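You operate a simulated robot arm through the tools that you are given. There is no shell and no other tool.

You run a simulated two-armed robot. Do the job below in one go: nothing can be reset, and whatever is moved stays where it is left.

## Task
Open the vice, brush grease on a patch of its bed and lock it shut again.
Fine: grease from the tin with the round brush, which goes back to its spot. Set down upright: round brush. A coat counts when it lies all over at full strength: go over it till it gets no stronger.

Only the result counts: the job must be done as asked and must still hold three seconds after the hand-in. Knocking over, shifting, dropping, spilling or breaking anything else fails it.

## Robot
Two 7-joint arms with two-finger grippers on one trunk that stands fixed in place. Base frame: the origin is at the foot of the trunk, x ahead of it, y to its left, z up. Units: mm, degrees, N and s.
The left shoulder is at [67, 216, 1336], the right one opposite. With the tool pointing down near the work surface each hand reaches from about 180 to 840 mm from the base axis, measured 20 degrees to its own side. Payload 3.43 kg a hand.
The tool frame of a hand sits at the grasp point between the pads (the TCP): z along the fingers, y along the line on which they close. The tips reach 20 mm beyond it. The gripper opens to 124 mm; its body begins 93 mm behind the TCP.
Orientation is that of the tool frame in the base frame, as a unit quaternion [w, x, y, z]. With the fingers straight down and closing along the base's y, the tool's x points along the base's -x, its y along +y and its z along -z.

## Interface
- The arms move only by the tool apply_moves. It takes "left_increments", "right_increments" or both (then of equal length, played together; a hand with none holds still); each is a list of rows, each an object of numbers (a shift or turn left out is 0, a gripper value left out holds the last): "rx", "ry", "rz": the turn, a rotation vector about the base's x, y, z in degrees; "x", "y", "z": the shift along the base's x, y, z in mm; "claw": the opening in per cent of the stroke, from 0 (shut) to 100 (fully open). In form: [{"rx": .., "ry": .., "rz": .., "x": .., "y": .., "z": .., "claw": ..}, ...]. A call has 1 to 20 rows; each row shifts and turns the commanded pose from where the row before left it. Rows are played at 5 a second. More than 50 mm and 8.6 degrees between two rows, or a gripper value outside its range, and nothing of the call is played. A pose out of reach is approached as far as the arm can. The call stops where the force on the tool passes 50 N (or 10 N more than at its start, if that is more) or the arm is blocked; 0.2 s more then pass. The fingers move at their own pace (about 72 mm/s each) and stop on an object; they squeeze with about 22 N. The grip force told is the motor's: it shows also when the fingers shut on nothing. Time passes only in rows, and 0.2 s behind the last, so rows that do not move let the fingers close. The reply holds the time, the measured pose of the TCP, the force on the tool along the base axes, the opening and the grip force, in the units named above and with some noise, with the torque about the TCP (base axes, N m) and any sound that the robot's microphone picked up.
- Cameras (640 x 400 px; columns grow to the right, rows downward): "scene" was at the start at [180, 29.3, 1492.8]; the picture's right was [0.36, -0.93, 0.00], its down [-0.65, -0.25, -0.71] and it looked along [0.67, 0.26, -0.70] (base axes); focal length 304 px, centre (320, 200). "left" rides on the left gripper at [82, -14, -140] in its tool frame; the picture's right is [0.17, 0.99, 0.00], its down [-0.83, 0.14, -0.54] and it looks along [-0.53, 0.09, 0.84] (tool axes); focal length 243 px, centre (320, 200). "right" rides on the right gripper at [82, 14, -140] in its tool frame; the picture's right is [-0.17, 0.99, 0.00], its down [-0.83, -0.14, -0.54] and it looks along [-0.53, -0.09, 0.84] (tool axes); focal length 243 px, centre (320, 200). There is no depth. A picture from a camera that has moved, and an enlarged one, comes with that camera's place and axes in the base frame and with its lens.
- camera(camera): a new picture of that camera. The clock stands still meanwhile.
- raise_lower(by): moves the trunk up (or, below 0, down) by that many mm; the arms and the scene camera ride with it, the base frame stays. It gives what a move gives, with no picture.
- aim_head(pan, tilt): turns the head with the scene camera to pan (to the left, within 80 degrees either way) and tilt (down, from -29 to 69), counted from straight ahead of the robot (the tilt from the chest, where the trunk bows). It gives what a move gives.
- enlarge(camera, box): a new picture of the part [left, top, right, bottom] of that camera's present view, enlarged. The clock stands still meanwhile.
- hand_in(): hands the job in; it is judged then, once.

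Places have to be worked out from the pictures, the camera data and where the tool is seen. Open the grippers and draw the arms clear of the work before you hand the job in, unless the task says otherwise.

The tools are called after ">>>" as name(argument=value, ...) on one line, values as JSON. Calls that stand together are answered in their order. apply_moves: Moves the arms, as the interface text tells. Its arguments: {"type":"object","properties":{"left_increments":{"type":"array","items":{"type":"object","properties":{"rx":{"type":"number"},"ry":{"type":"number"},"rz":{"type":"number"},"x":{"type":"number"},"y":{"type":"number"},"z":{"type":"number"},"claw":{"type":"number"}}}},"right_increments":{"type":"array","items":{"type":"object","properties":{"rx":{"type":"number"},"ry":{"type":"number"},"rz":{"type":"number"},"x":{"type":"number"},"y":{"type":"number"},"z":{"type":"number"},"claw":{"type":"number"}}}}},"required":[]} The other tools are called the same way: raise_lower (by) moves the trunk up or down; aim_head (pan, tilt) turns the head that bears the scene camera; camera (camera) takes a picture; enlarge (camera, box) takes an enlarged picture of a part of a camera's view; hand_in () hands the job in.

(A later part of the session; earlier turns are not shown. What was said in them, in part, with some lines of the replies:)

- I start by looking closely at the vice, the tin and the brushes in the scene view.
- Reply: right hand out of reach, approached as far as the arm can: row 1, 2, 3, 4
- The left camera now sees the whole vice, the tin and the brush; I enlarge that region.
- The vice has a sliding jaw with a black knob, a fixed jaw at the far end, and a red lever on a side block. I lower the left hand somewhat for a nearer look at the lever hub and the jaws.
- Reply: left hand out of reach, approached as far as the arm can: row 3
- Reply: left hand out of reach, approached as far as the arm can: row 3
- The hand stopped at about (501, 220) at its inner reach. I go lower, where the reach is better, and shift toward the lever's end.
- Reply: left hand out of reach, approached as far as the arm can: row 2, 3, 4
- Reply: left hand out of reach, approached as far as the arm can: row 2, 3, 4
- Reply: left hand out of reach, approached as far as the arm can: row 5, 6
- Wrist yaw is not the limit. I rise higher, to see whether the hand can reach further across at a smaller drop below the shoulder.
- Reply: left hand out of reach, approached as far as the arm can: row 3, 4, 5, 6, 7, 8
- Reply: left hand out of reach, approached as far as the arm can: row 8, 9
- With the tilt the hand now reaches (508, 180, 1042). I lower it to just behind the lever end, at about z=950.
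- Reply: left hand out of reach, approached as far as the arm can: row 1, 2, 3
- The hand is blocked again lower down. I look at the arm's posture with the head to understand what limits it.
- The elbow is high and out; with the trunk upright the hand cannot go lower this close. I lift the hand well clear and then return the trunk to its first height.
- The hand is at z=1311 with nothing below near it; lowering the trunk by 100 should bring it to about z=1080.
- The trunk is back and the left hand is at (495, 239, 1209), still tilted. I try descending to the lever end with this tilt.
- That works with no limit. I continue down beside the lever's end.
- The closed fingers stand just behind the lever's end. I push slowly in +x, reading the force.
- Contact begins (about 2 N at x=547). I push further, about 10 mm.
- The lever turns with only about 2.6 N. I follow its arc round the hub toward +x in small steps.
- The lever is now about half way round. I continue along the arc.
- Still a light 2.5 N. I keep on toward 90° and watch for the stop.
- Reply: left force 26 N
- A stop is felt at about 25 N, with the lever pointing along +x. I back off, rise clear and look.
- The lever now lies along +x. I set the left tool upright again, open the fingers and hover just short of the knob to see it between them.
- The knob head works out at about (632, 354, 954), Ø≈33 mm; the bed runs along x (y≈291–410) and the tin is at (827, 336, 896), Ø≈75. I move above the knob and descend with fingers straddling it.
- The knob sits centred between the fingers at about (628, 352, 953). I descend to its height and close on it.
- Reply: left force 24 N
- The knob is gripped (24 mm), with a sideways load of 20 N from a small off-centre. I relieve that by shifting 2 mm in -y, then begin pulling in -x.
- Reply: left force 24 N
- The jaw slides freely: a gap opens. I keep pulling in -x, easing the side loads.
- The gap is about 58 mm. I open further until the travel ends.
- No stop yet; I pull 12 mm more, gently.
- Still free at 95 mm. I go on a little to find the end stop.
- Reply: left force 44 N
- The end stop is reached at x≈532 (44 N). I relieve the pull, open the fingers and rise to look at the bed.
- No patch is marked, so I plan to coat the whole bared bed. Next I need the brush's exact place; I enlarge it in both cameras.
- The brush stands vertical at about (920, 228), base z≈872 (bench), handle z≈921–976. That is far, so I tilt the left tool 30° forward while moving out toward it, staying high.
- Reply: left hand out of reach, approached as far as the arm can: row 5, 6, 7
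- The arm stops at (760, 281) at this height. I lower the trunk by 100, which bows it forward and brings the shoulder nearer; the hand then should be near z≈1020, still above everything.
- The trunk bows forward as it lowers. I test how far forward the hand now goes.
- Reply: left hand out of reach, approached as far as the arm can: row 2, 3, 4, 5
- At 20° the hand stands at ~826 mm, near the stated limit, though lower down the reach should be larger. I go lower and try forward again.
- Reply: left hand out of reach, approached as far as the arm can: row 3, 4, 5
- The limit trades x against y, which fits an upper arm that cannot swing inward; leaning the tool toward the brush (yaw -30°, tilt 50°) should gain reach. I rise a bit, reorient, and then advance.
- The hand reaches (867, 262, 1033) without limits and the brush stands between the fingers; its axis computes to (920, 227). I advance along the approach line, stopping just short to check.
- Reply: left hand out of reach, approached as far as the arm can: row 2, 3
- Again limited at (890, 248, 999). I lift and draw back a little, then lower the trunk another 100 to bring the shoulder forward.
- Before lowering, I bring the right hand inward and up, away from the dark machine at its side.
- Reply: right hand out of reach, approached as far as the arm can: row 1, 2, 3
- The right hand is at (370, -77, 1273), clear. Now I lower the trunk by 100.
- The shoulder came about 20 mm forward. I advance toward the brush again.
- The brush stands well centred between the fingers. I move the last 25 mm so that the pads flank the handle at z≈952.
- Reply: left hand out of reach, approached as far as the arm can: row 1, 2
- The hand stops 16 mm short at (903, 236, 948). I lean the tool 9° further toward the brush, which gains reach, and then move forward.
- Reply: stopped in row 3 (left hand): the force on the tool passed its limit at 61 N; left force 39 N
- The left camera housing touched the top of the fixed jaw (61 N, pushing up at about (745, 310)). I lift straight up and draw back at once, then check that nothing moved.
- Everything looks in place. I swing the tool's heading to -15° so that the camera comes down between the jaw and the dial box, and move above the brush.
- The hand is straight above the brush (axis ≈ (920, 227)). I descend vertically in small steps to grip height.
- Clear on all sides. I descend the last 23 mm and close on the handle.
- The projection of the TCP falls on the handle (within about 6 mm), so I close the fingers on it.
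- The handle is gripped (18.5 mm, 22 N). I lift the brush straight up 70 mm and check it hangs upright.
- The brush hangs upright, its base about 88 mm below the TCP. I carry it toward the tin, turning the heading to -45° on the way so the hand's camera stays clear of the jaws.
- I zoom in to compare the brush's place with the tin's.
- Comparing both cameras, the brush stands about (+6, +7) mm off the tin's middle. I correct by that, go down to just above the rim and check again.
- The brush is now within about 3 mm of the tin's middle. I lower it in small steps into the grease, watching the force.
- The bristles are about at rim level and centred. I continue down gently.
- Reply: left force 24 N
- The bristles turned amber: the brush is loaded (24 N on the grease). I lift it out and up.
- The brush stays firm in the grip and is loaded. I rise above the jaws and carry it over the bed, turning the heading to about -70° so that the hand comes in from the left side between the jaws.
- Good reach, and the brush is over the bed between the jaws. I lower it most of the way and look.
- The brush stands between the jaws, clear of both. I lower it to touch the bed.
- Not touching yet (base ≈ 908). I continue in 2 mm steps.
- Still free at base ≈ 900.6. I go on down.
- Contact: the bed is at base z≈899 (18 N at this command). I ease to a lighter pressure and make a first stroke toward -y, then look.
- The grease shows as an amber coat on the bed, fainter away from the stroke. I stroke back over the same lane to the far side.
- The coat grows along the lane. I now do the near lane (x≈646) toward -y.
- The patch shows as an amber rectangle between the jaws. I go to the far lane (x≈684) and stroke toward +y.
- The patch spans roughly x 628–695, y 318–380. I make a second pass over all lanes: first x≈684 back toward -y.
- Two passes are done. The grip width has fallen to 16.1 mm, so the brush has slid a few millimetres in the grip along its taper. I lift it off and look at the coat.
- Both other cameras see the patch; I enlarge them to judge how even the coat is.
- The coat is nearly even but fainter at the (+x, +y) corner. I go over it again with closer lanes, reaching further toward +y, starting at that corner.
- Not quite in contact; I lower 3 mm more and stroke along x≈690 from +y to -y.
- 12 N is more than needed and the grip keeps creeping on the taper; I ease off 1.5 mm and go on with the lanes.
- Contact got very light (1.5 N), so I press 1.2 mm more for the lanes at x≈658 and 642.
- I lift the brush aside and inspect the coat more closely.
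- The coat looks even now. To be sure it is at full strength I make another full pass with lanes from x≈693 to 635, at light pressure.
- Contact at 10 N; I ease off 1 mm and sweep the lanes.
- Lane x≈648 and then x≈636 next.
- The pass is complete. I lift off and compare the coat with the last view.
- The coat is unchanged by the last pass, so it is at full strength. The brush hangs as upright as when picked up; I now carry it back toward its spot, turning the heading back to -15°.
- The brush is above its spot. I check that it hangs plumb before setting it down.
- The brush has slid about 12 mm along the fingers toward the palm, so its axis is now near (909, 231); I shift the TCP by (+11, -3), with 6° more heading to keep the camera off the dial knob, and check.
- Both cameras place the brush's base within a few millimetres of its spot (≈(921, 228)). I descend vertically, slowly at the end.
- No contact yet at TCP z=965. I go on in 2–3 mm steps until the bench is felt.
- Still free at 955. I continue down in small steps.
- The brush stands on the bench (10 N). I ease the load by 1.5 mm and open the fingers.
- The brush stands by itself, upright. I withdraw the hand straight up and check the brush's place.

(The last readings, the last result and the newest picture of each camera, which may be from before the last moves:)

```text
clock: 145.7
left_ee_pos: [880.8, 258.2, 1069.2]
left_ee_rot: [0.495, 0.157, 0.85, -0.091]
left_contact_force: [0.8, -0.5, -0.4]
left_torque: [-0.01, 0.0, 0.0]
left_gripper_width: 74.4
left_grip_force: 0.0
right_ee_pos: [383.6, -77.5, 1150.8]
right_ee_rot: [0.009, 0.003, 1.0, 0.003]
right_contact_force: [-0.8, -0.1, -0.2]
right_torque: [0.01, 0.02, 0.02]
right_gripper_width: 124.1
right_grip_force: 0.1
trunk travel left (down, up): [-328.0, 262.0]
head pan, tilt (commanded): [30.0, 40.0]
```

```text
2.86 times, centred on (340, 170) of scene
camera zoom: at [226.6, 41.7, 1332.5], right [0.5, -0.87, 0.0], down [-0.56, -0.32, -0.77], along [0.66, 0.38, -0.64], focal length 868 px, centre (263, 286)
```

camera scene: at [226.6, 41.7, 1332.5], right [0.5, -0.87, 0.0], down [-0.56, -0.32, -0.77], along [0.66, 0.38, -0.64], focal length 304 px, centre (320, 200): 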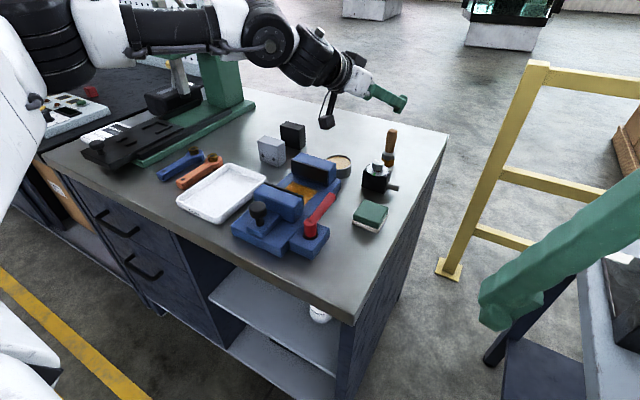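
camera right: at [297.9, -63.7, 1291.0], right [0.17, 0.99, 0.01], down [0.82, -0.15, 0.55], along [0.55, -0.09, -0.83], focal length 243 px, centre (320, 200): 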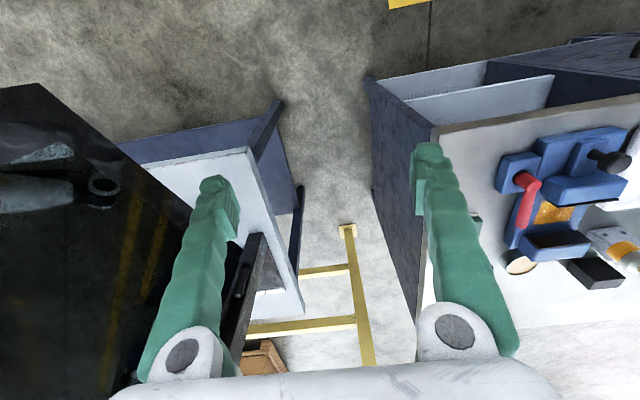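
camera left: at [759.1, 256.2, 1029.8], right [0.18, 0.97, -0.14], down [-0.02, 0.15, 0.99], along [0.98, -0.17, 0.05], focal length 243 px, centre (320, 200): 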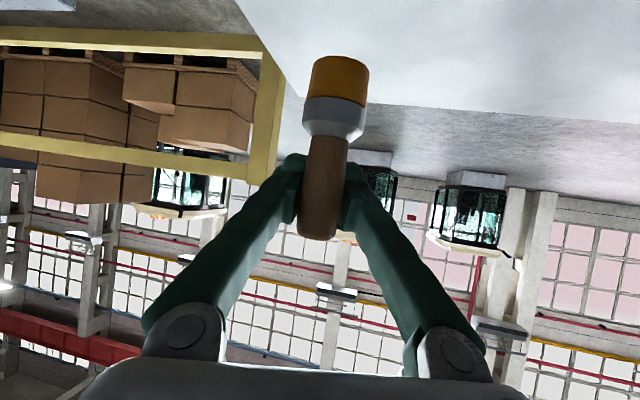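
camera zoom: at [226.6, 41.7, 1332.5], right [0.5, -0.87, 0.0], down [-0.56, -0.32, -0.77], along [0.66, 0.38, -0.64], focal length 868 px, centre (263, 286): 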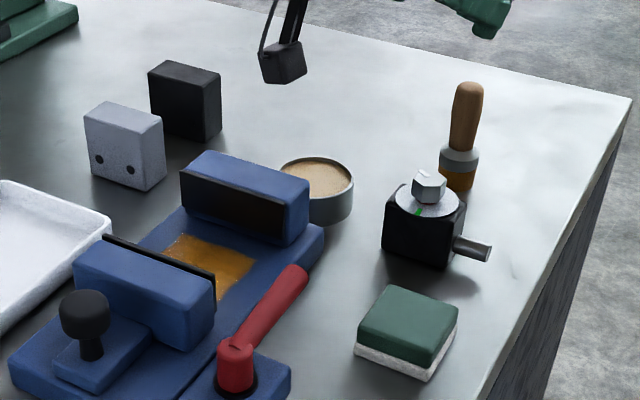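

The brush stands upright at its spot (≈(922, 226)). Now I bring the hand back upright (tool down) while drawing away from the brush, heading for the vice knob.

>>> apply_moves(left_increments=[{"rz": 7, "x": -20, "y": 8, "z": 8}, {"rz": 7, "x": -20, "y": 8, "z": 8}, {"rz": 7, "x": -20, "y": 8, "z": 8}, {"ry": 8, "x": -20, "y": 8}, {"ry": 8, "x": -20, "y": 8}, {"ry": 8, "x": -20, "y": 8}, {"ry": 8, "x": -20, "y": 8}, {"ry": 8, "x": -20, "y": 8}, {"ry": 8, "x": -20, "y": 8}, {"ry": 8, "x": -20, "y": 8}, {"ry": 3, "x": -20, "y": 5}, {"x": 0}])

```text
clock: 148.3
left_ee_pos: [629.1, 360.3, 1077.3]
left_ee_rot: [0.014, 0.0, 1.0, -0.002]
left_contact_force: [0.3, -0.1, 0.3]
left_torque: [-0.02, -0.03, 0.01]
left_gripper_width: 74.3
left_grip_force: 0.1
left hand out of reach, approached as far as the arm can: row 9, 10
right_ee_pos: [382.4, -76.0, 1150.9]
right_ee_rot: [0.01, 0.003, 1.0, 0.004]
right_contact_force: [0.8, -0.2, -0.1]
right_torque: [0.0, 0.0, 0.0]
right_gripper_width: 123.8
right_grip_force: 0.0
trunk travel left (down, up): [-328.0, 262.0]
head pan, tilt (commanded): [30.0, 40.0]
```

The tool is nearly upright again. I raise the trunk back in two steps, lowering the hand in between.

>>> raise_lower(by=80)

>>> apply_moves(left_increments=[{"z": -30}, {"z": -30}, {"z": -10}, {"ry": 1.6}])

>>> raise_lower(by=80)

>>> camera(camera="left")

```text
clock: 149.4
left_ee_pos: [624.3, 360.9, 1187.9]
left_ee_rot: [0.047, 0.0, 0.999, -0.001]
left_contact_force: [0.2, -1.1, -0.5]
left_torque: [0.02, -0.02, 0.0]
left_gripper_width: 74.5
left_grip_force: 0.1
right_ee_pos: [383.0, -76.3, 1231.1]
right_ee_rot: [0.009, 0.003, 1.0, 0.002]
right_contact_force: [0.3, -0.1, 0.1]
right_torque: [0.0, 0.02, -0.01]
right_gripper_width: 124.0
right_grip_force: 0.1
trunk travel left (down, up): [-408.0, 182.0]
head pan, tilt (commanded): [30.0, 40.0]
```

```text
clock: 150.4
left_ee_pos: [622.6, 361.3, 1117.7]
left_ee_rot: [0.035, 0.0, 0.999, -0.002]
left_contact_force: [0.4, -0.2, -0.3]
left_torque: [0.0, 0.0, -0.03]
left_gripper_width: 74.3
left_grip_force: 0.0
right_ee_pos: [383.5, -77.2, 1231.3]
right_ee_rot: [0.009, 0.003, 1.0, 0.004]
right_contact_force: [0.0, 1.1, -0.1]
right_torque: [-0.01, 0.0, 0.02]
right_gripper_width: 124.1
right_grip_force: 0.0
trunk travel left (down, up): [-408.0, 182.0]
head pan, tilt (commanded): [30.0, 40.0]
```

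```text
clock: 151.6
left_ee_pos: [623.1, 361.8, 1198.0]
left_ee_rot: [0.034, 0.0, 0.999, -0.002]
left_contact_force: [0.3, 0.2, -0.2]
left_torque: [0.0, 0.04, -0.02]
left_gripper_width: 74.4
left_grip_force: 0.1
right_ee_pos: [382.4, -76.5, 1311.3]
right_ee_rot: [0.008, 0.003, 1.0, 0.004]
right_contact_force: [0.0, 0.1, -0.1]
right_torque: [0.02, 0.01, -0.02]
right_gripper_width: 124.1
right_grip_force: 0.1
trunk travel left (down, up): [-488.0, 102.0]
head pan, tilt (commanded): [30.0, 40.0]
```

```text
taken
camera left: at [532.4, 348.3, 1330.6], right [-0.16, 0.99, -0.01], down [0.79, 0.14, 0.59], along [0.59, 0.09, -0.81], focal length 243 px, centre (320, 200)
```

left: 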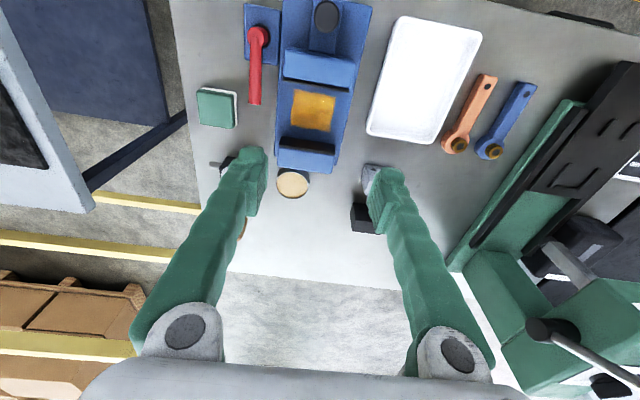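

From straight above I can now see the whole patch; I enlarge it to check the coat all over.

>>> enlarge(camera="left", box=[270, 70, 360, 150])

>>> enlarge(camera="left", box=[285, 85, 340, 135])

```text
5.00 times, centred on (315, 110) of left
camera zoom: at [532.4, 348.3, 1330.6], right [-0.16, 0.99, -0.01], down [0.79, 0.14, 0.59], along [0.59, 0.09, -0.81], focal length 1213 px, centre (345, 650)
```

zoom: 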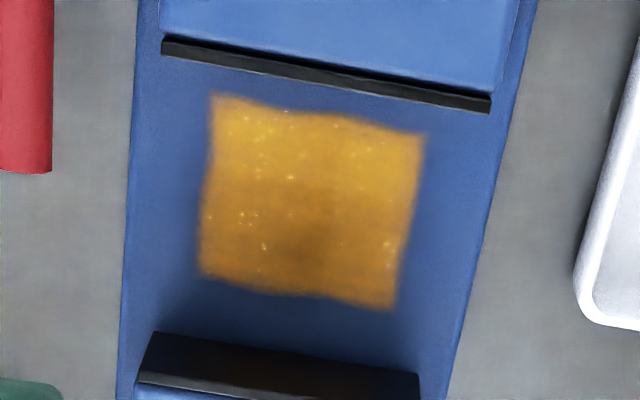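

```text
8.00 times, centred on (312, 110) of left
camera zoom: at [532.4, 348.3, 1330.6], right [-0.16, 0.99, -0.01], down [0.79, 0.14, 0.59], along [0.59, 0.09, -0.81], focal length 1941 px, centre (380, 920)
```

zoom: 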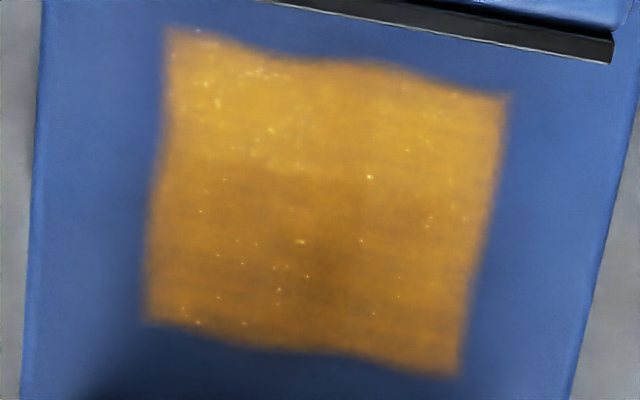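

The coat lies evenly over the whole rectangle. I move to above the knob for closing the jaw, setting the tool fully upright.

>>> apply_moves(left_increments=[{"ry": 3.9, "x": -17, "y": -4, "z": -33}, {"x": -17, "y": -4, "z": -33}, {"x": -16, "y": -4, "z": -32}, {"x": 0}])

>>> camera(camera="left")

>>> enlarge(camera="left", box=[250, 30, 400, 150])

```text
clock: 152.6
left_ee_pos: [572.5, 348.0, 1098.8]
left_ee_rot: [0.0, 0.0, 1.0, -0.002]
left_contact_force: [-0.1, -0.4, 0.8]
left_torque: [0.0, 0.0, 0.01]
left_gripper_width: 74.4
left_grip_force: 0.0
right_ee_pos: [382.0, -77.6, 1312.2]
right_ee_rot: [0.009, 0.003, 1.0, 0.004]
right_contact_force: [-0.5, 0.8, 0.4]
right_torque: [0.0, -0.03, 0.0]
right_gripper_width: 124.1
right_grip_force: 0.0
trunk travel left (down, up): [-488.0, 102.0]
head pan, tilt (commanded): [30.0, 40.0]
```

```text
taken
camera left: at [490.9, 335.6, 1239.4], right [-0.17, 0.99, 0.0], down [0.83, 0.14, 0.54], along [0.53, 0.09, -0.84], focal length 243 px, centre (320, 200)
```

left: 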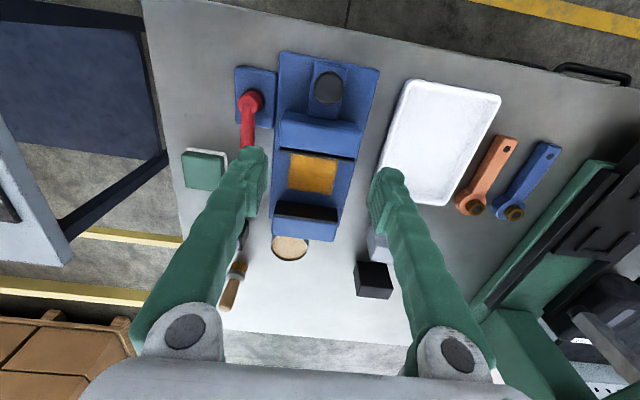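

```text
3.33 times, centred on (325, 90) of left
camera zoom: at [490.9, 335.6, 1239.4], right [-0.17, 0.99, 0.0], down [0.83, 0.14, 0.54], along [0.53, 0.09, -0.84], focal length 809 px, centre (303, 567)
```

zoom: 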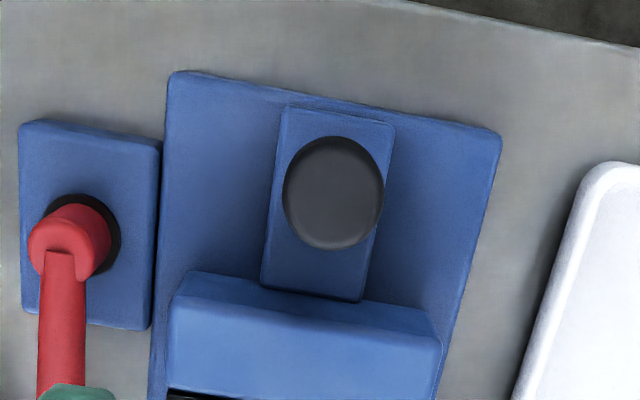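

The hand stands at nearly the same pose as before the painting, so I can compare the brush's place with the earlier view.

>>> enlarge(camera="left", box=[200, 215, 300, 315])

```text
4.00 times, centred on (250, 265) of left
camera zoom: at [490.9, 335.6, 1239.4], right [-0.17, 0.99, 0.0], down [0.83, 0.14, 0.54], along [0.53, 0.09, -0.84], focal length 970 px, centre (600, -60)
```

zoom: 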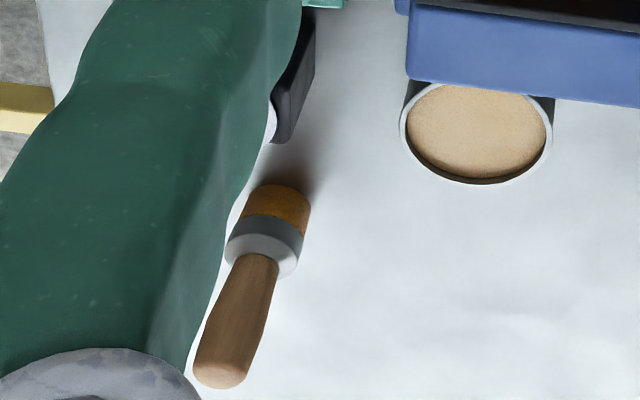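

The brush is back within about 3 mm and the tin has not moved. The knob is at about (529, 351); I go over it and down.

>>> apply_moves(left_increments=[{"x": -14, "y": 0.5, "z": -30}, {"x": -14, "y": 0.5, "z": -30}, {"x": -14, "y": 0.5, "z": -30}, {"x": 0}])

>>> camera(camera="left")

```text
clock: 153.6
left_ee_pos: [529.9, 350.2, 1010.1]
left_ee_rot: [0.001, 0.0, 1.0, -0.002]
left_contact_force: [0.0, -0.4, 1.0]
left_torque: [-0.03, 0.01, -0.06]
left_gripper_width: 74.4
left_grip_force: 0.0
right_ee_pos: [382.5, -77.2, 1310.9]
right_ee_rot: [0.009, 0.003, 1.0, 0.003]
right_contact_force: [1.0, -0.4, 0.8]
right_torque: [0.0, 0.02, 0.01]
right_gripper_width: 124.2
right_grip_force: 0.1
trunk travel left (down, up): [-488.0, 102.0]
head pan, tilt (commanded): [30.0, 40.0]
```

```text
taken
camera left: at [448.5, 337.8, 1149.7], right [-0.17, 0.99, 0.0], down [0.83, 0.14, 0.54], along [0.53, 0.09, -0.84], focal length 243 px, centre (320, 200)
```

left: 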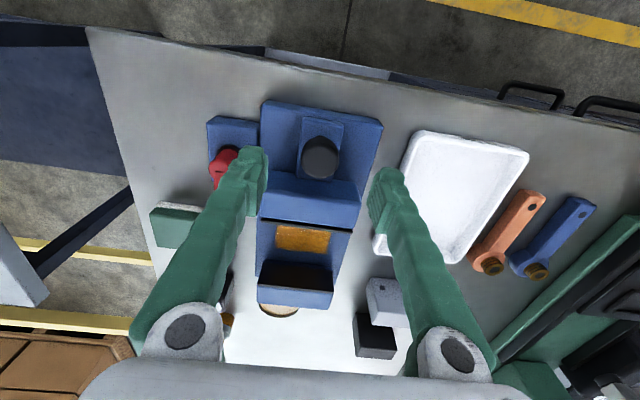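

The knob is at (528, 351), between the fingers. I descend and grip it.

>>> apply_moves(left_increments=[{"z": -30, "x": -1}, {"z": -20}, {"z": -8}, {"z": 0}, {"claw": 0}, {"z": 0}, {"z": 0}, {"z": 0}])

>>> camera(camera="left")

```text
clock: 155.4
left_ee_pos: [529.7, 348.9, 951.7]
left_ee_rot: [0.0, 0.001, 1.0, -0.003]
left_contact_force: [0.1, -3.5, -3.9]
left_torque: [-0.08, -0.16, 0.01]
left_gripper_width: 23.7
left_grip_force: 45.0
right_ee_pos: [381.6, -77.8, 1310.8]
right_ee_rot: [0.01, 0.003, 1.0, 0.004]
right_contact_force: [0.7, -0.9, -0.2]
right_torque: [0.05, -0.01, 0.02]
right_gripper_width: 124.2
right_grip_force: 0.0
trunk travel left (down, up): [-488.0, 102.0]
head pan, tilt (commanded): [30.0, 40.0]
```

```text
taken
camera left: at [447.8, 337.3, 1091.5], right [-0.16, 0.99, 0.0], down [0.83, 0.14, 0.54], along [0.53, 0.09, -0.84], focal length 243 px, centre (320, 200)
```

left: 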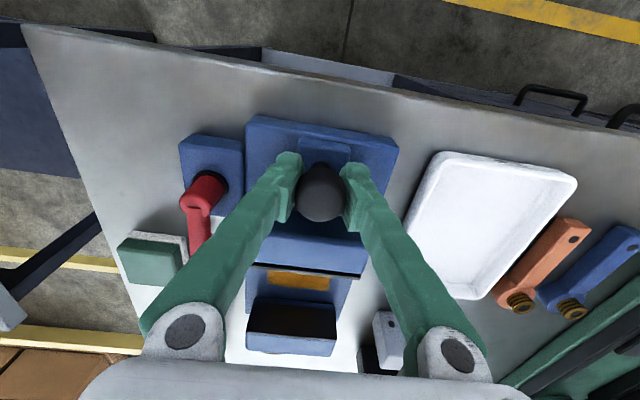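

The knob is held. I slide the jaw shut in +x: 90 mm first.

>>> apply_moves(left_increments=[{"x": 6}, {"x": 9}, {"x": 9}, {"x": 9}, {"x": 9}, {"x": 9}, {"x": 9}, {"x": 9}, {"x": 9}, {"x": 6}, {"x": 4}, {"x": 0}])

>>> camera(camera="left")

```text
clock: 158.0
left_ee_pos: [617.9, 349.2, 951.6]
left_ee_rot: [0.0, 0.001, 1.0, -0.002]
left_contact_force: [-1.3, -8.1, -12.0]
left_torque: [0.02, 0.01, 0.02]
left_gripper_width: 23.5
left_grip_force: 45.3
right_ee_pos: [383.9, -76.9, 1310.8]
right_ee_rot: [0.01, 0.003, 1.0, 0.004]
right_contact_force: [-0.1, 0.7, 0.4]
right_torque: [0.0, -0.01, 0.0]
right_gripper_width: 124.2
right_grip_force: 0.0
trunk travel left (down, up): [-488.0, 102.0]
head pan, tilt (commanded): [30.0, 40.0]
```

```text
taken
camera left: at [536.7, 337.2, 1091.4], right [-0.16, 0.99, 0.0], down [0.83, 0.14, 0.54], along [0.53, 0.09, -0.84], focal length 243 px, centre (320, 200)
```

left: 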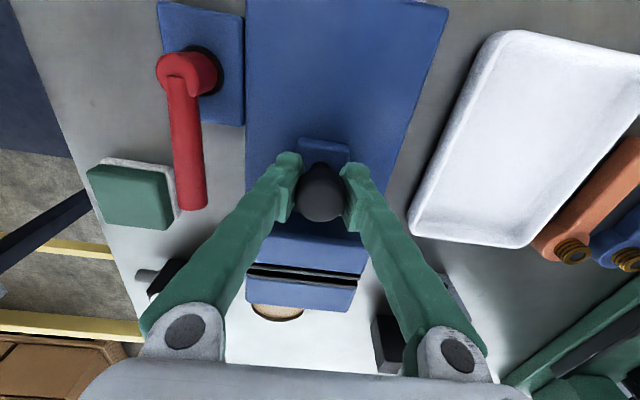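

Only a narrow gap is left. I push the last millimetres until the jaws meet.

>>> apply_moves(left_increments=[{"x": 3, "y": -0.5}, {"x": 3}, {"x": 3}, {"x": 3}, {"x": 2}, {"x": 0}])

>>> camera(camera="left")

```text
clock: 159.4
left_ee_pos: [625.0, 349.5, 951.2]
left_ee_rot: [-0.004, 0.001, 1.0, -0.002]
left_contact_force: [-41.9, -7.2, -15.6]
left_torque: [0.22, -0.14, -0.02]
left_gripper_width: 23.8
left_grip_force: 44.6
right_ee_pos: [377.9, -77.5, 1311.8]
right_ee_rot: [0.011, 0.003, 1.0, 0.005]
right_contact_force: [-0.7, 0.3, 0.1]
right_torque: [0.01, -0.02, -0.02]
right_gripper_width: 123.9
right_grip_force: 0.0
trunk travel left (down, up): [-488.0, 102.0]
head pan, tilt (commanded): [30.0, 40.0]
```

```text
taken
camera left: at [544.1, 337.3, 1092.0], right [-0.16, 0.99, 0.0], down [0.84, 0.14, 0.53], along [0.53, 0.09, -0.85], focal length 243 px, centre (320, 200)
```

left: 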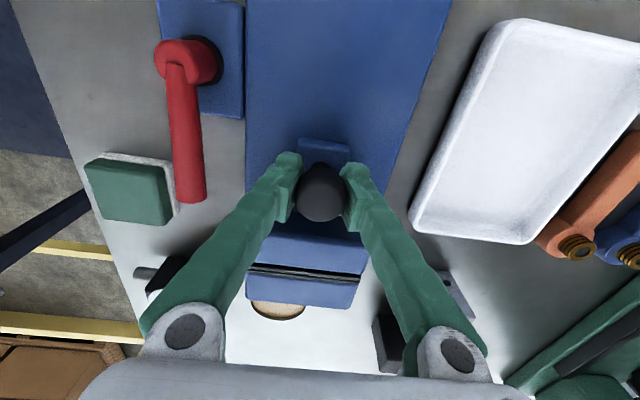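

The jaws have met (42 N). I ease the push to a few newtons, open the fingers and rise.

>>> apply_moves(left_increments=[{"x": -3}, {"x": -2.5}, {"claw": 60}, {"x": 0}, {"x": 0}, {"z": 30}, {"z": 40}, {"z": 40}, {"z": 0}])

>>> camera(camera="left")

>>> aim_head(pan=21.1, tilt=44.5)

>>> enlarge(camera="scene", box=[215, 165, 345, 270])

```text
clock: 161.4
left_ee_pos: [626.4, 349.6, 1061.9]
left_ee_rot: [0.0, -0.001, 1.0, -0.001]
left_contact_force: [-0.3, 0.4, 0.1]
left_torque: [0.02, 0.01, -0.02]
left_gripper_width: 74.2
left_grip_force: 0.1
right_ee_pos: [382.8, -76.5, 1311.0]
right_ee_rot: [0.009, 0.003, 1.0, 0.004]
right_contact_force: [0.1, -0.4, -0.5]
right_torque: [0.01, 0.01, 0.05]
right_gripper_width: 124.1
right_grip_force: 0.0
trunk travel left (down, up): [-488.0, 102.0]
head pan, tilt (commanded): [30.0, 40.0]
```

```text
taken
camera left: at [544.3, 337.6, 1201.5], right [-0.17, 0.99, 0.0], down [0.83, 0.14, 0.54], along [0.53, 0.09, -0.84], focal length 243 px, centre (320, 200)
```

left: 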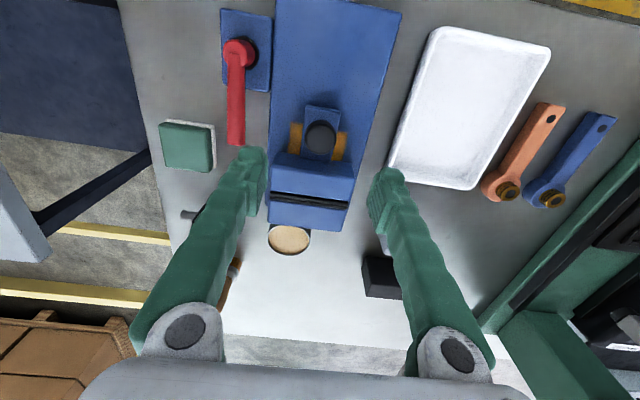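

```text
clock: 162.1
left_ee_pos: [627.0, 349.0, 1062.3]
left_ee_rot: [0.001, 0.0, 1.0, -0.002]
left_contact_force: [0.2, 1.0, 0.7]
left_torque: [0.01, 0.0, -0.03]
left_gripper_width: 74.5
left_grip_force: 0.1
right_ee_pos: [382.4, -77.2, 1311.1]
right_ee_rot: [0.01, 0.003, 1.0, 0.003]
right_contact_force: [0.7, 0.3, 0.0]
right_torque: [-0.02, 0.0, 0.01]
right_gripper_width: 123.9
right_grip_force: 0.0
trunk travel left (down, up): [-488.0, 102.0]
head pan, tilt (commanded): [21.1, 44.5]
```

```text
3.81 times, centred on (280, 218) of scene
camera zoom: at [180.0, 29.4, 1492.8], right [0.36, -0.93, 0.0], down [-0.65, -0.25, -0.71], along [0.67, 0.26, -0.7], focal length 1158 px, centre (472, 133)
```

zoom: 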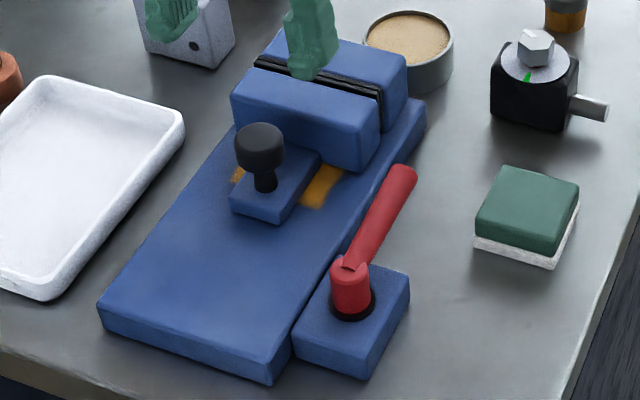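

The vice is shut as at the start, and lever lies along +x. To swing it back I need the fingers on its +y side; I close the gripper, rise and turn the hand a quarter turn with a 25° lean toward -y, clear of the knob.

>>> apply_moves(left_increments=[{"z": 20, "claw": 0}, {"rz": -8, "z": 10}, {"rz": -8, "x": -2, "y": -5}, {"rz": -8, "x": -2, "y": -5}, {"rz": -8, "x": -2, "y": -5}, {"rz": -8, "x": -2, "y": -5}, {"rz": -8, "x": -2, "y": -5}, {"rz": -8, "x": -2, "y": -5}, {"rz": -8, "x": -2, "y": -5}, {"rz": -8, "y": -5}, {"rz": -8, "y": -5}, {"rz": -8, "y": -4}, {"rz": -2}, {"rx": -8.3}, {"rx": -8.3}, {"rx": -8.3}, {"x": 0}])

>>> camera(camera="left")

>>> camera(camera="scene")

```text
clock: 165.7
left_ee_pos: [613.1, 300.5, 1092.8]
left_ee_rot: [0.152, 0.69, 0.69, -0.154]
left_contact_force: [-0.4, 0.0, -0.3]
left_torque: [0.01, -0.02, -0.04]
left_gripper_width: 0.0
left_grip_force: 21.7
right_ee_pos: [381.7, -76.4, 1310.7]
right_ee_rot: [0.01, 0.003, 1.0, 0.003]
right_contact_force: [0.3, 0.1, -0.7]
right_torque: [0.0, -0.07, -0.03]
right_gripper_width: 124.1
right_grip_force: 0.0
trunk travel left (down, up): [-488.0, 102.0]
head pan, tilt (commanded): [21.1, 44.5]
```

```text
taken
camera left: at [599.6, 434.6, 1184.2], right [0.99, 0.15, -0.07], down [0.14, -0.53, 0.84], along [0.09, -0.84, -0.54], focal length 243 px, centre (320, 200)
```

left: 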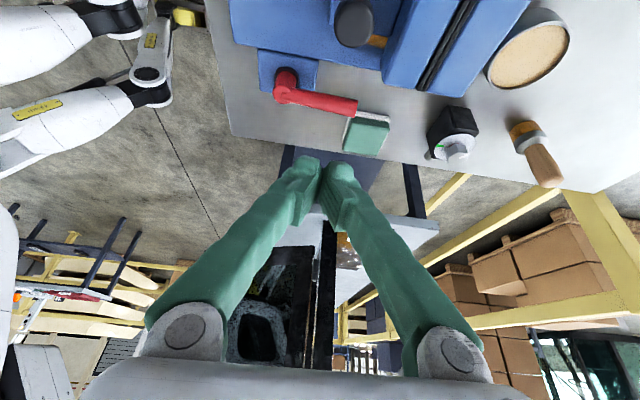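

```text
taken
camera scene: at [179.9, 28.9, 1492.8], right [0.36, -0.93, 0.0], down [-0.65, -0.25, -0.71], along [0.67, 0.26, -0.7], focal length 304 px, centre (320, 200)
```

scene: 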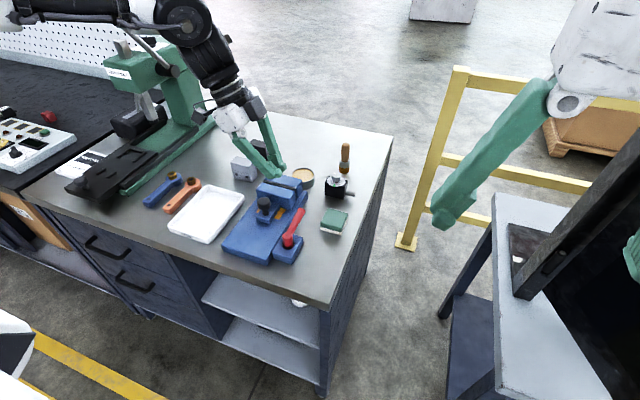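

No limits met. I descend on the lever's +y side, between lever and slide.

>>> apply_moves(left_increments=[{"z": -40, "y": 2, "x": -3}, {"z": -40}, {"z": -35}, {"z": 0}])

>>> enlarge(camera="left", box=[200, 0, 440, 200])

>>> enlarge(camera="scene", box=[215, 165, 345, 270])

```text
clock: 166.7
left_ee_pos: [609.5, 303.6, 975.6]
left_ee_rot: [0.152, 0.69, 0.691, -0.154]
left_contact_force: [-0.3, 0.0, -0.4]
left_torque: [-0.03, -0.01, -0.02]
left_gripper_width: 0.0
left_grip_force: 22.3
right_ee_pos: [381.5, -76.6, 1312.2]
right_ee_rot: [0.01, 0.002, 1.0, 0.004]
right_contact_force: [0.1, -0.8, 0.4]
right_torque: [-0.01, -0.05, 0.0]
right_gripper_width: 123.9
right_grip_force: 0.1
trunk travel left (down, up): [-488.0, 102.0]
head pan, tilt (commanded): [21.1, 44.5]
```

```text
2.00 times, centred on (320, 100) of left
camera zoom: at [596.4, 437.9, 1067.6], right [0.99, 0.15, -0.07], down [0.14, -0.53, 0.84], along [0.09, -0.84, -0.54], focal length 485 px, centre (320, 400)
```

zoom: 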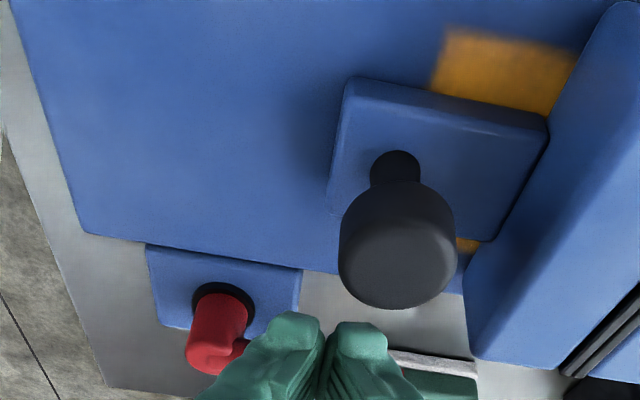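

```text
3.81 times, centred on (280, 218) of scene
camera zoom: at [179.6, 29.4, 1492.9], right [0.36, -0.93, 0.0], down [-0.65, -0.25, -0.71], along [0.67, 0.26, -0.7], focal length 1158 px, centre (472, 133)
```

zoom: 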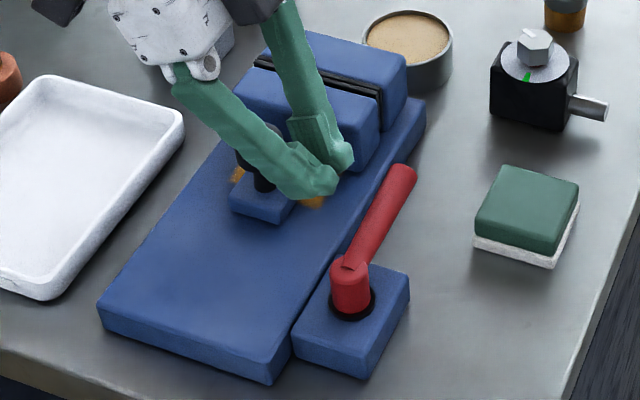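

Clear all round. I go down to lever height and then push gently toward -y.

>>> apply_moves(left_increments=[{"z": -12}, {"z": -12}, {"y": -4}, {"y": -4}, {"y": 0}])

>>> enlarge(camera="scene", box=[215, 165, 345, 270])

```text
clock: 167.9
left_ee_pos: [609.6, 296.6, 953.3]
left_ee_rot: [0.152, 0.69, 0.69, -0.154]
left_contact_force: [0.3, -0.1, -1.2]
left_torque: [-0.02, 0.03, 0.0]
left_gripper_width: 0.0
left_grip_force: 22.4
right_ee_pos: [383.3, -76.7, 1310.7]
right_ee_rot: [0.01, 0.003, 1.0, 0.004]
right_contact_force: [1.3, -0.3, 0.7]
right_torque: [0.03, -0.02, -0.02]
right_gripper_width: 124.3
right_grip_force: 0.1
trunk travel left (down, up): [-488.0, 102.0]
head pan, tilt (commanded): [21.1, 44.5]
```

```text
3.81 times, centred on (280, 218) of scene
camera zoom: at [180.0, 29.4, 1492.8], right [0.36, -0.93, 0.0], down [-0.65, -0.25, -0.71], along [0.67, 0.26, -0.7], focal length 1158 px, centre (472, 133)
```

zoom: 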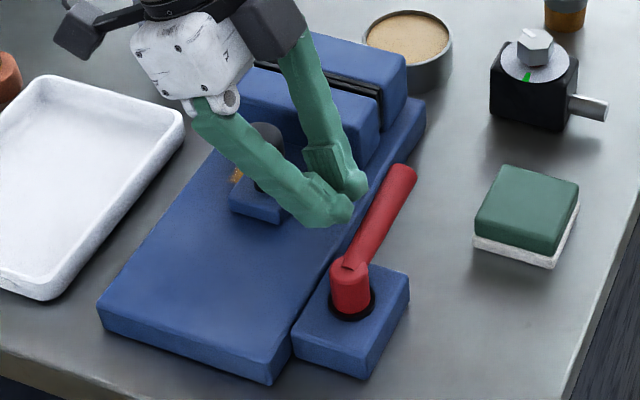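

Not yet in contact. I push on along the lever's arc, first toward -y.

>>> apply_moves(left_increments=[{"y": -5, "x": 1}, {"y": -5, "x": 1}, {"y": -5, "x": 2}, {"y": -5, "x": 2}, {"y": -5, "x": 1}, {"y": 0}])

>>> enlarge(camera="scene", box=[215, 165, 345, 270])

```text
clock: 169.3
left_ee_pos: [617.6, 270.6, 953.7]
left_ee_rot: [0.153, 0.692, 0.689, -0.154]
left_contact_force: [0.0, 2.4, 6.1]
left_torque: [-0.09, -0.02, -0.09]
left_gripper_width: 0.0
left_grip_force: 21.7
right_ee_pos: [381.8, -76.7, 1310.7]
right_ee_rot: [0.01, 0.002, 1.0, 0.004]
right_contact_force: [-0.2, 0.4, 0.1]
right_torque: [0.02, 0.01, -0.03]
right_gripper_width: 124.1
right_grip_force: 0.2
trunk travel left (down, up): [-488.0, 102.0]
head pan, tilt (commanded): [21.1, 44.5]
```

```text
3.81 times, centred on (280, 218) of scene
camera zoom: at [179.3, 29.6, 1492.9], right [0.36, -0.93, 0.0], down [-0.65, -0.25, -0.71], along [0.67, 0.26, -0.7], focal length 1158 px, centre (472, 133)
```

zoom: 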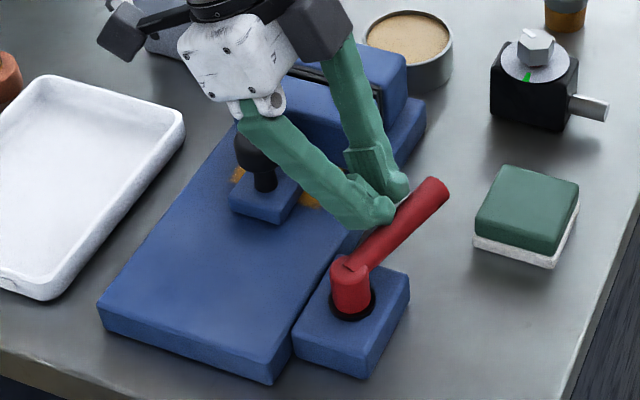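

The lever follows, turning back with 2–6 N. I continue along the arc.

>>> apply_moves(left_increments=[{"y": -5}, {"y": -5}, {"y": -5, "x": -1}, {"y": -5, "x": -1}, {"y": -5, "x": -2}, {"y": -5, "x": -2}, {"y": 0}])

>>> enlarge(camera="scene", box=[215, 165, 345, 270])

```text
clock: 170.9
left_ee_pos: [609.6, 238.5, 953.1]
left_ee_rot: [0.151, 0.691, 0.69, -0.154]
left_contact_force: [1.1, 1.1, 1.0]
left_torque: [-0.01, -0.02, 0.01]
left_gripper_width: 0.2
left_grip_force: 22.0
right_ee_pos: [382.9, -77.0, 1311.3]
right_ee_rot: [0.01, 0.003, 1.0, 0.003]
right_contact_force: [-0.5, -0.4, 0.6]
right_torque: [0.02, 0.04, -0.03]
right_gripper_width: 124.0
right_grip_force: 0.0
trunk travel left (down, up): [-488.0, 102.0]
head pan, tilt (commanded): [21.1, 44.5]
```

```text
3.81 times, centred on (280, 218) of scene
camera zoom: at [180.0, 29.4, 1492.7], right [0.36, -0.93, 0.0], down [-0.65, -0.25, -0.71], along [0.67, 0.26, -0.7], focal length 1158 px, centre (472, 133)
```

zoom: 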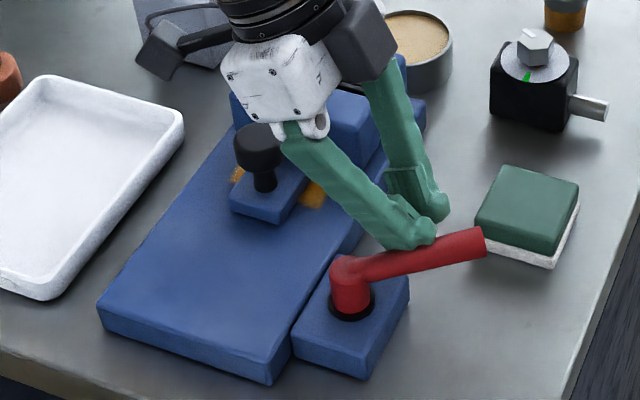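

The lever is about two thirds of the way back. I keep following its arc, now more toward -x.

>>> apply_moves(left_increments=[{"y": -5, "x": -3}, {"y": -5, "x": -4}, {"y": -4, "x": -4}, {"y": -4, "x": -4}, {"y": -3, "x": -4}, {"y": 0}])

>>> enlarge(camera="scene", box=[215, 165, 345, 270])

```text
clock: 172.3
left_ee_pos: [591.2, 218.3, 953.1]
left_ee_rot: [0.152, 0.691, 0.69, -0.153]
left_contact_force: [2.5, 1.1, -0.1]
left_torque: [0.07, -0.05, -0.05]
left_gripper_width: 0.2
left_grip_force: 21.7
right_ee_pos: [383.0, -77.1, 1310.5]
right_ee_rot: [0.009, 0.002, 1.0, 0.004]
right_contact_force: [-0.6, 0.3, -0.1]
right_torque: [0.0, -0.02, -0.03]
right_gripper_width: 124.3
right_grip_force: 0.1
trunk travel left (down, up): [-488.0, 102.0]
head pan, tilt (commanded): [21.1, 44.5]
```

```text
3.81 times, centred on (280, 218) of scene
camera zoom: at [180.4, 29.5, 1492.7], right [0.36, -0.93, 0.0], down [-0.65, -0.25, -0.71], along [0.67, 0.26, -0.7], focal length 1158 px, centre (472, 133)
```

zoom: 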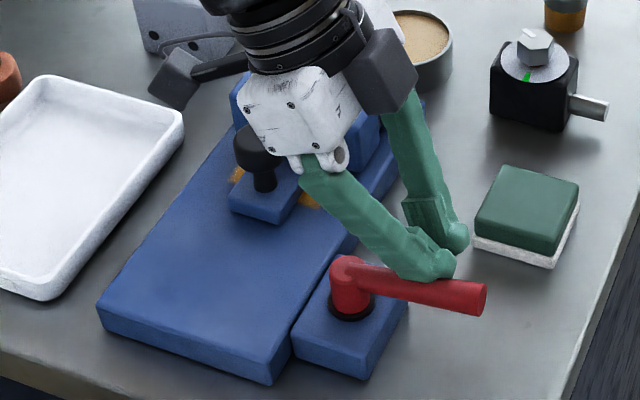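

The lever is nearly back at its first position. I push it the rest of the way until its stop is felt.

>>> apply_moves(left_increments=[{"x": -3, "y": -2}, {"x": -3, "y": -2}, {"x": -3, "y": -1}, {"x": 0}])

>>> enlarge(camera="scene", box=[215, 165, 345, 270])

```text
clock: 173.3
left_ee_pos: [588.7, 215.9, 953.3]
left_ee_rot: [0.155, 0.689, 0.691, -0.152]
left_contact_force: [25.5, 13.3, 8.7]
left_torque: [0.23, -0.19, -0.4]
left_gripper_width: 0.0
left_grip_force: 22.6
right_ee_pos: [385.6, -75.6, 1311.0]
right_ee_rot: [0.009, 0.002, 1.0, 0.003]
right_contact_force: [-0.8, 0.0, 0.0]
right_torque: [-0.01, 0.02, -0.02]
right_gripper_width: 123.9
right_grip_force: 0.1
trunk travel left (down, up): [-488.0, 102.0]
head pan, tilt (commanded): [21.1, 44.5]
```

```text
3.81 times, centred on (280, 218) of scene
camera zoom: at [182.9, 30.8, 1492.6], right [0.36, -0.93, 0.0], down [-0.66, -0.25, -0.71], along [0.66, 0.26, -0.7], focal length 1158 px, centre (472, 133)
```

zoom: 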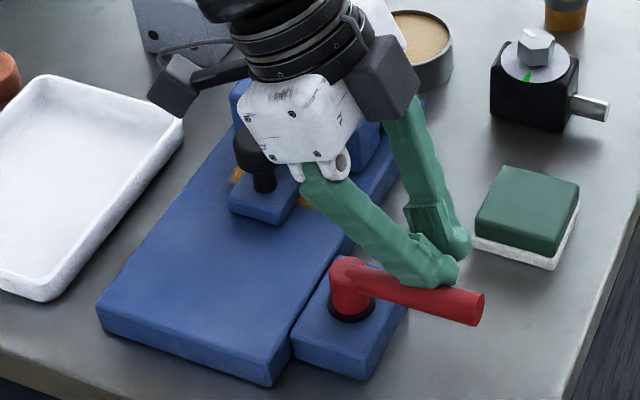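

The stop is felt (28 N) and the lever's end sits where it was at the start: locked. I back off and rise clear.

>>> apply_moves(left_increments=[{"x": 5, "y": 3}, {"x": 6, "y": 4}, {"z": 20, "x": 4, "y": 4}, {"z": 40}, {"z": 40}, {"z": 40, "rx": 8}, {"y": 15, "rx": 8, "z": 10}, {"y": 20, "rx": 8.9}, {"y": 20}, {"y": 0}])

>>> enlarge(camera="scene", box=[215, 165, 345, 270])

>>> camera(camera="scene")

```text
refused: row 8 steps farther than a row can; nothing moved
```

```text
3.81 times, centred on (280, 218) of scene
camera zoom: at [182.9, 30.8, 1492.6], right [0.36, -0.93, 0.0], down [-0.66, -0.25, -0.71], along [0.66, 0.26, -0.7], focal length 1158 px, centre (472, 133)
```

zoom: 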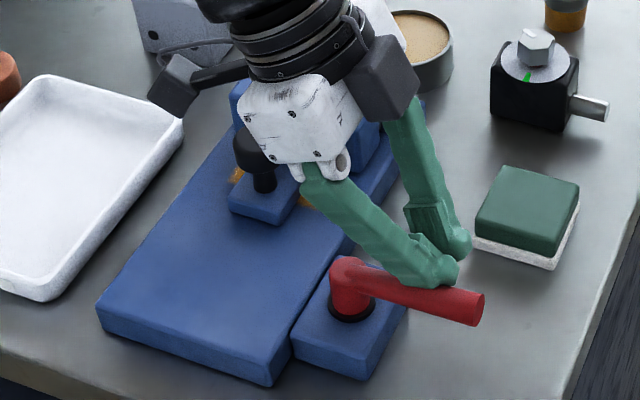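

```text
taken
camera scene: at [182.9, 30.8, 1492.6], right [0.36, -0.93, 0.0], down [-0.66, -0.25, -0.71], along [0.66, 0.26, -0.7], focal length 304 px, centre (320, 200)
```

scene: 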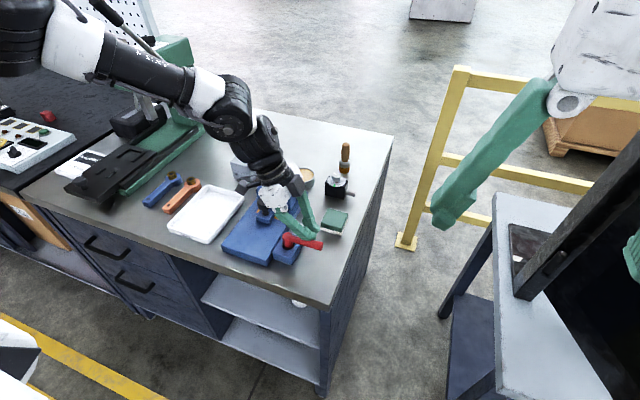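

One row turned a hair too much and nothing moved; I repeat the retreat with smaller turns.

>>> apply_moves(left_increments=[{"x": 5, "y": 3}, {"x": 6, "y": 4}, {"z": 20, "x": 4, "y": 4}, {"z": 40}, {"z": 40}, {"z": 40, "rx": 8}, {"y": 15, "rx": 8, "z": 10}, {"y": 20, "rx": 8}, {"y": 20}, {"y": 0}])

>>> enlarge(camera="scene", box=[215, 165, 345, 270])

>>> camera(camera="left")

```text
clock: 175.5
left_ee_pos: [587.9, 290.7, 1100.1]
left_ee_rot: [0.005, 0.708, 0.707, -0.007]
left_contact_force: [0.3, 1.3, -0.5]
left_torque: [-0.01, 0.0, 0.04]
left_gripper_width: 0.0
left_grip_force: 22.2
left hand out of reach, approached as far as the arm can: row 8
right_ee_pos: [384.3, -76.9, 1311.7]
right_ee_rot: [0.01, 0.002, 1.0, 0.003]
right_contact_force: [0.7, 0.1, -0.2]
right_torque: [0.02, -0.02, -0.01]
right_gripper_width: 124.1
right_grip_force: 0.0
trunk travel left (down, up): [-488.0, 102.0]
head pan, tilt (commanded): [21.1, 44.5]
```

```text
3.81 times, centred on (280, 218) of scene
camera zoom: at [181.3, 29.4, 1492.6], right [0.36, -0.93, 0.0], down [-0.65, -0.25, -0.71], along [0.66, 0.26, -0.7], focal length 1158 px, centre (472, 133)
```

zoom: 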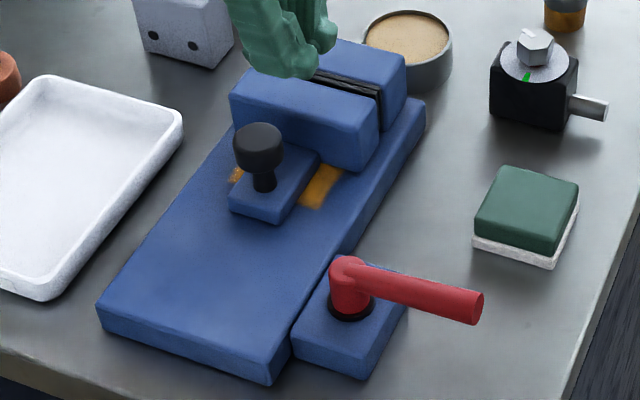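

```text
taken
camera left: at [574.3, 376.2, 1238.0], right [0.99, 0.16, -0.01], down [0.14, -0.82, 0.55], along [0.09, -0.55, -0.83], focal length 243 px, centre (320, 200)
```

left: 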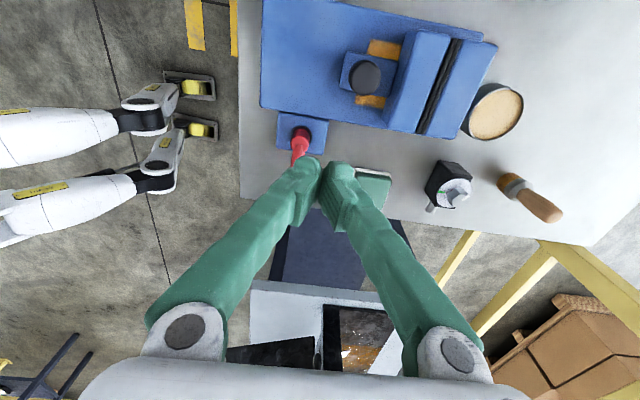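

The lever is back at its first position. I check closely that the jaws are fully together.

>>> enlarge(camera="left", box=[380, 20, 500, 150])

>>> enlarge(camera="scene", box=[255, 165, 335, 225])

```text
3.08 times, centred on (440, 85) of left
camera zoom: at [574.3, 376.2, 1238.0], right [0.99, 0.16, -0.01], down [0.14, -0.82, 0.55], along [0.09, -0.55, -0.83], focal length 746 px, centre (-49, 554)
```

zoom: 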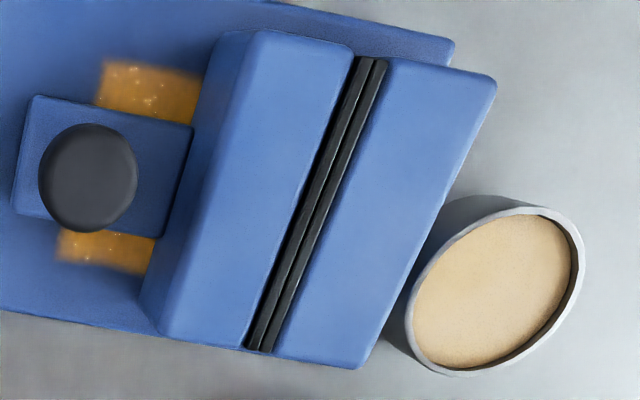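

```text
6.67 times, centred on (295, 195) of scene
camera zoom: at [181.3, 29.4, 1492.6], right [0.36, -0.93, 0.0], down [-0.65, -0.25, -0.71], along [0.66, 0.26, -0.7], focal length 2026 px, centre (487, 233)
```

zoom: 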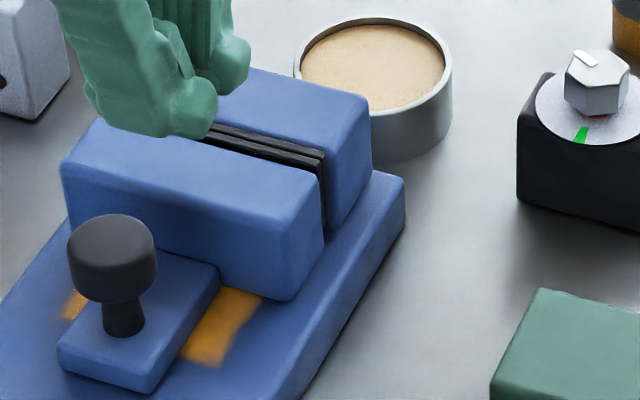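

The jaws are fully together. I open the gripper and draw the left arm back to its starting area, turning the hand back; the right gripper is open and clear already.

>>> apply_moves(left_increments=[{"z": 35, "claw": 100}, {"z": 35, "y": 10}, {"rz": 8, "y": 20, "x": -5}, {"rz": 8, "y": 20, "x": -10}, {"rz": 8, "y": 20, "x": -10}, {"rz": 8, "y": 20, "x": -10}, {"rz": 8, "y": 20, "x": -12}, {"rz": 8, "y": 20, "x": -12}, {"rz": 8, "y": 20, "x": -12}, {"rz": 8, "y": 20, "x": -12}, {"rz": 8, "y": 20, "x": -12}, {"rz": 8, "y": 20, "x": -12}, {"rz": 8, "y": 20, "x": -12}, {"y": 20, "x": -12}, {"x": 0}])

>>> camera(camera="scene")

>>> camera(camera="left")

>>> enlarge(camera="scene", box=[200, 120, 380, 280])

```text
clock: 178.7
left_ee_pos: [456.0, 541.5, 1170.2]
left_ee_rot: [0.008, 0.018, 1.0, -0.002]
left_contact_force: [0.0, -0.3, 0.1]
left_torque: [0.0, 0.0, 0.01]
left_gripper_width: 124.1
left_grip_force: 0.1
right_ee_pos: [382.2, -77.6, 1310.8]
right_ee_rot: [0.01, 0.002, 1.0, 0.003]
right_contact_force: [-0.3, 0.9, 0.3]
right_torque: [0.01, 0.03, -0.01]
right_gripper_width: 124.0
right_grip_force: 0.1
trunk travel left (down, up): [-488.0, 102.0]
head pan, tilt (commanded): [21.1, 44.5]
```

```text
taken
camera scene: at [180.3, 28.9, 1492.7], right [0.36, -0.93, 0.0], down [-0.65, -0.25, -0.71], along [0.67, 0.26, -0.7], focal length 304 px, centre (320, 200)
```

scene: 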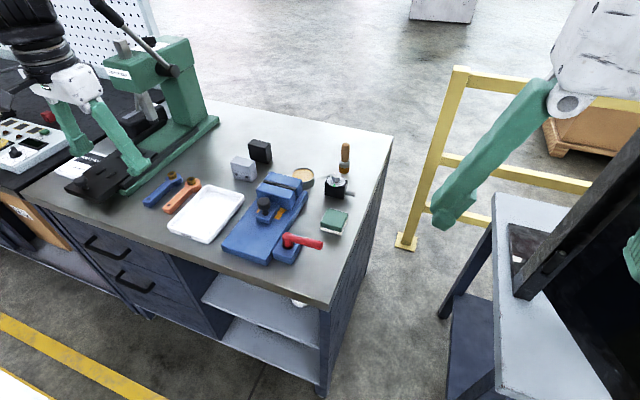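

```text
taken
camera left: at [370.7, 531.2, 1308.9], right [-0.13, 0.99, -0.01], down [0.83, 0.11, 0.55], along [0.55, 0.07, -0.83], focal length 243 px, centre (320, 200)
```

left: 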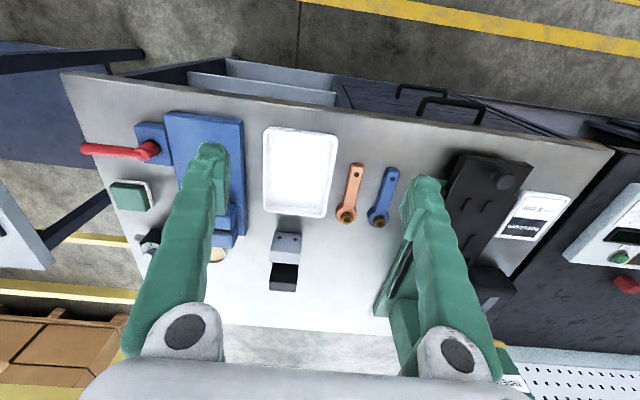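

```text
2.50 times, centred on (290, 200) of scene
camera zoom: at [180.3, 28.9, 1492.7], right [0.36, -0.93, 0.0], down [-0.65, -0.25, -0.71], along [0.67, 0.26, -0.7], focal length 760 px, centre (395, 200)
```

zoom: 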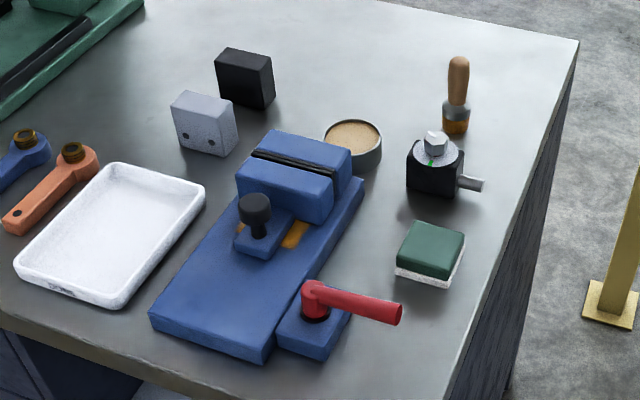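

All is as it was: tray, blocks, tin, dial box and pad unmoved, the brush upright within about 4 mm of its first place. The vice is shut with its lever in the locked position, the coat is on the bed, and both grippers are open and clear. I hand the job in.

>>> hand_in()

```text
The job is handed in.
```

I opened the vice, brushed grease over the patch on its bed and locked it shut again. The job is handed in, but I have no verdict on it yet.

- **Coat:** Seen from above, the amber grease covered the whole rectangle between the jaws. The last full pass changed nothing I could see, so I took it as full strength.
- **Vice:** I slid the jaw back until the two faces met at about 42 N. The red lever went to its stop, in the same position as at the start. I did not pull on the knob afterwards to test the lock.
- **Brush:** It stands upright again, about 4 mm from its original spot. It slid roughly 12 mm in the fingers while I was painting, so I placed it back by measuring from the cameras.
- **Contact on the way:** While I was reaching for the brush, the left camera housing bumped the top of the fixed jaw at about 61 N. Comparing pictures before and after, I saw no shift in the vice, the tin or anything else on the bench.

Both grippers are open. The left arm is back near its starting pose and the right arm is clear of the bench.
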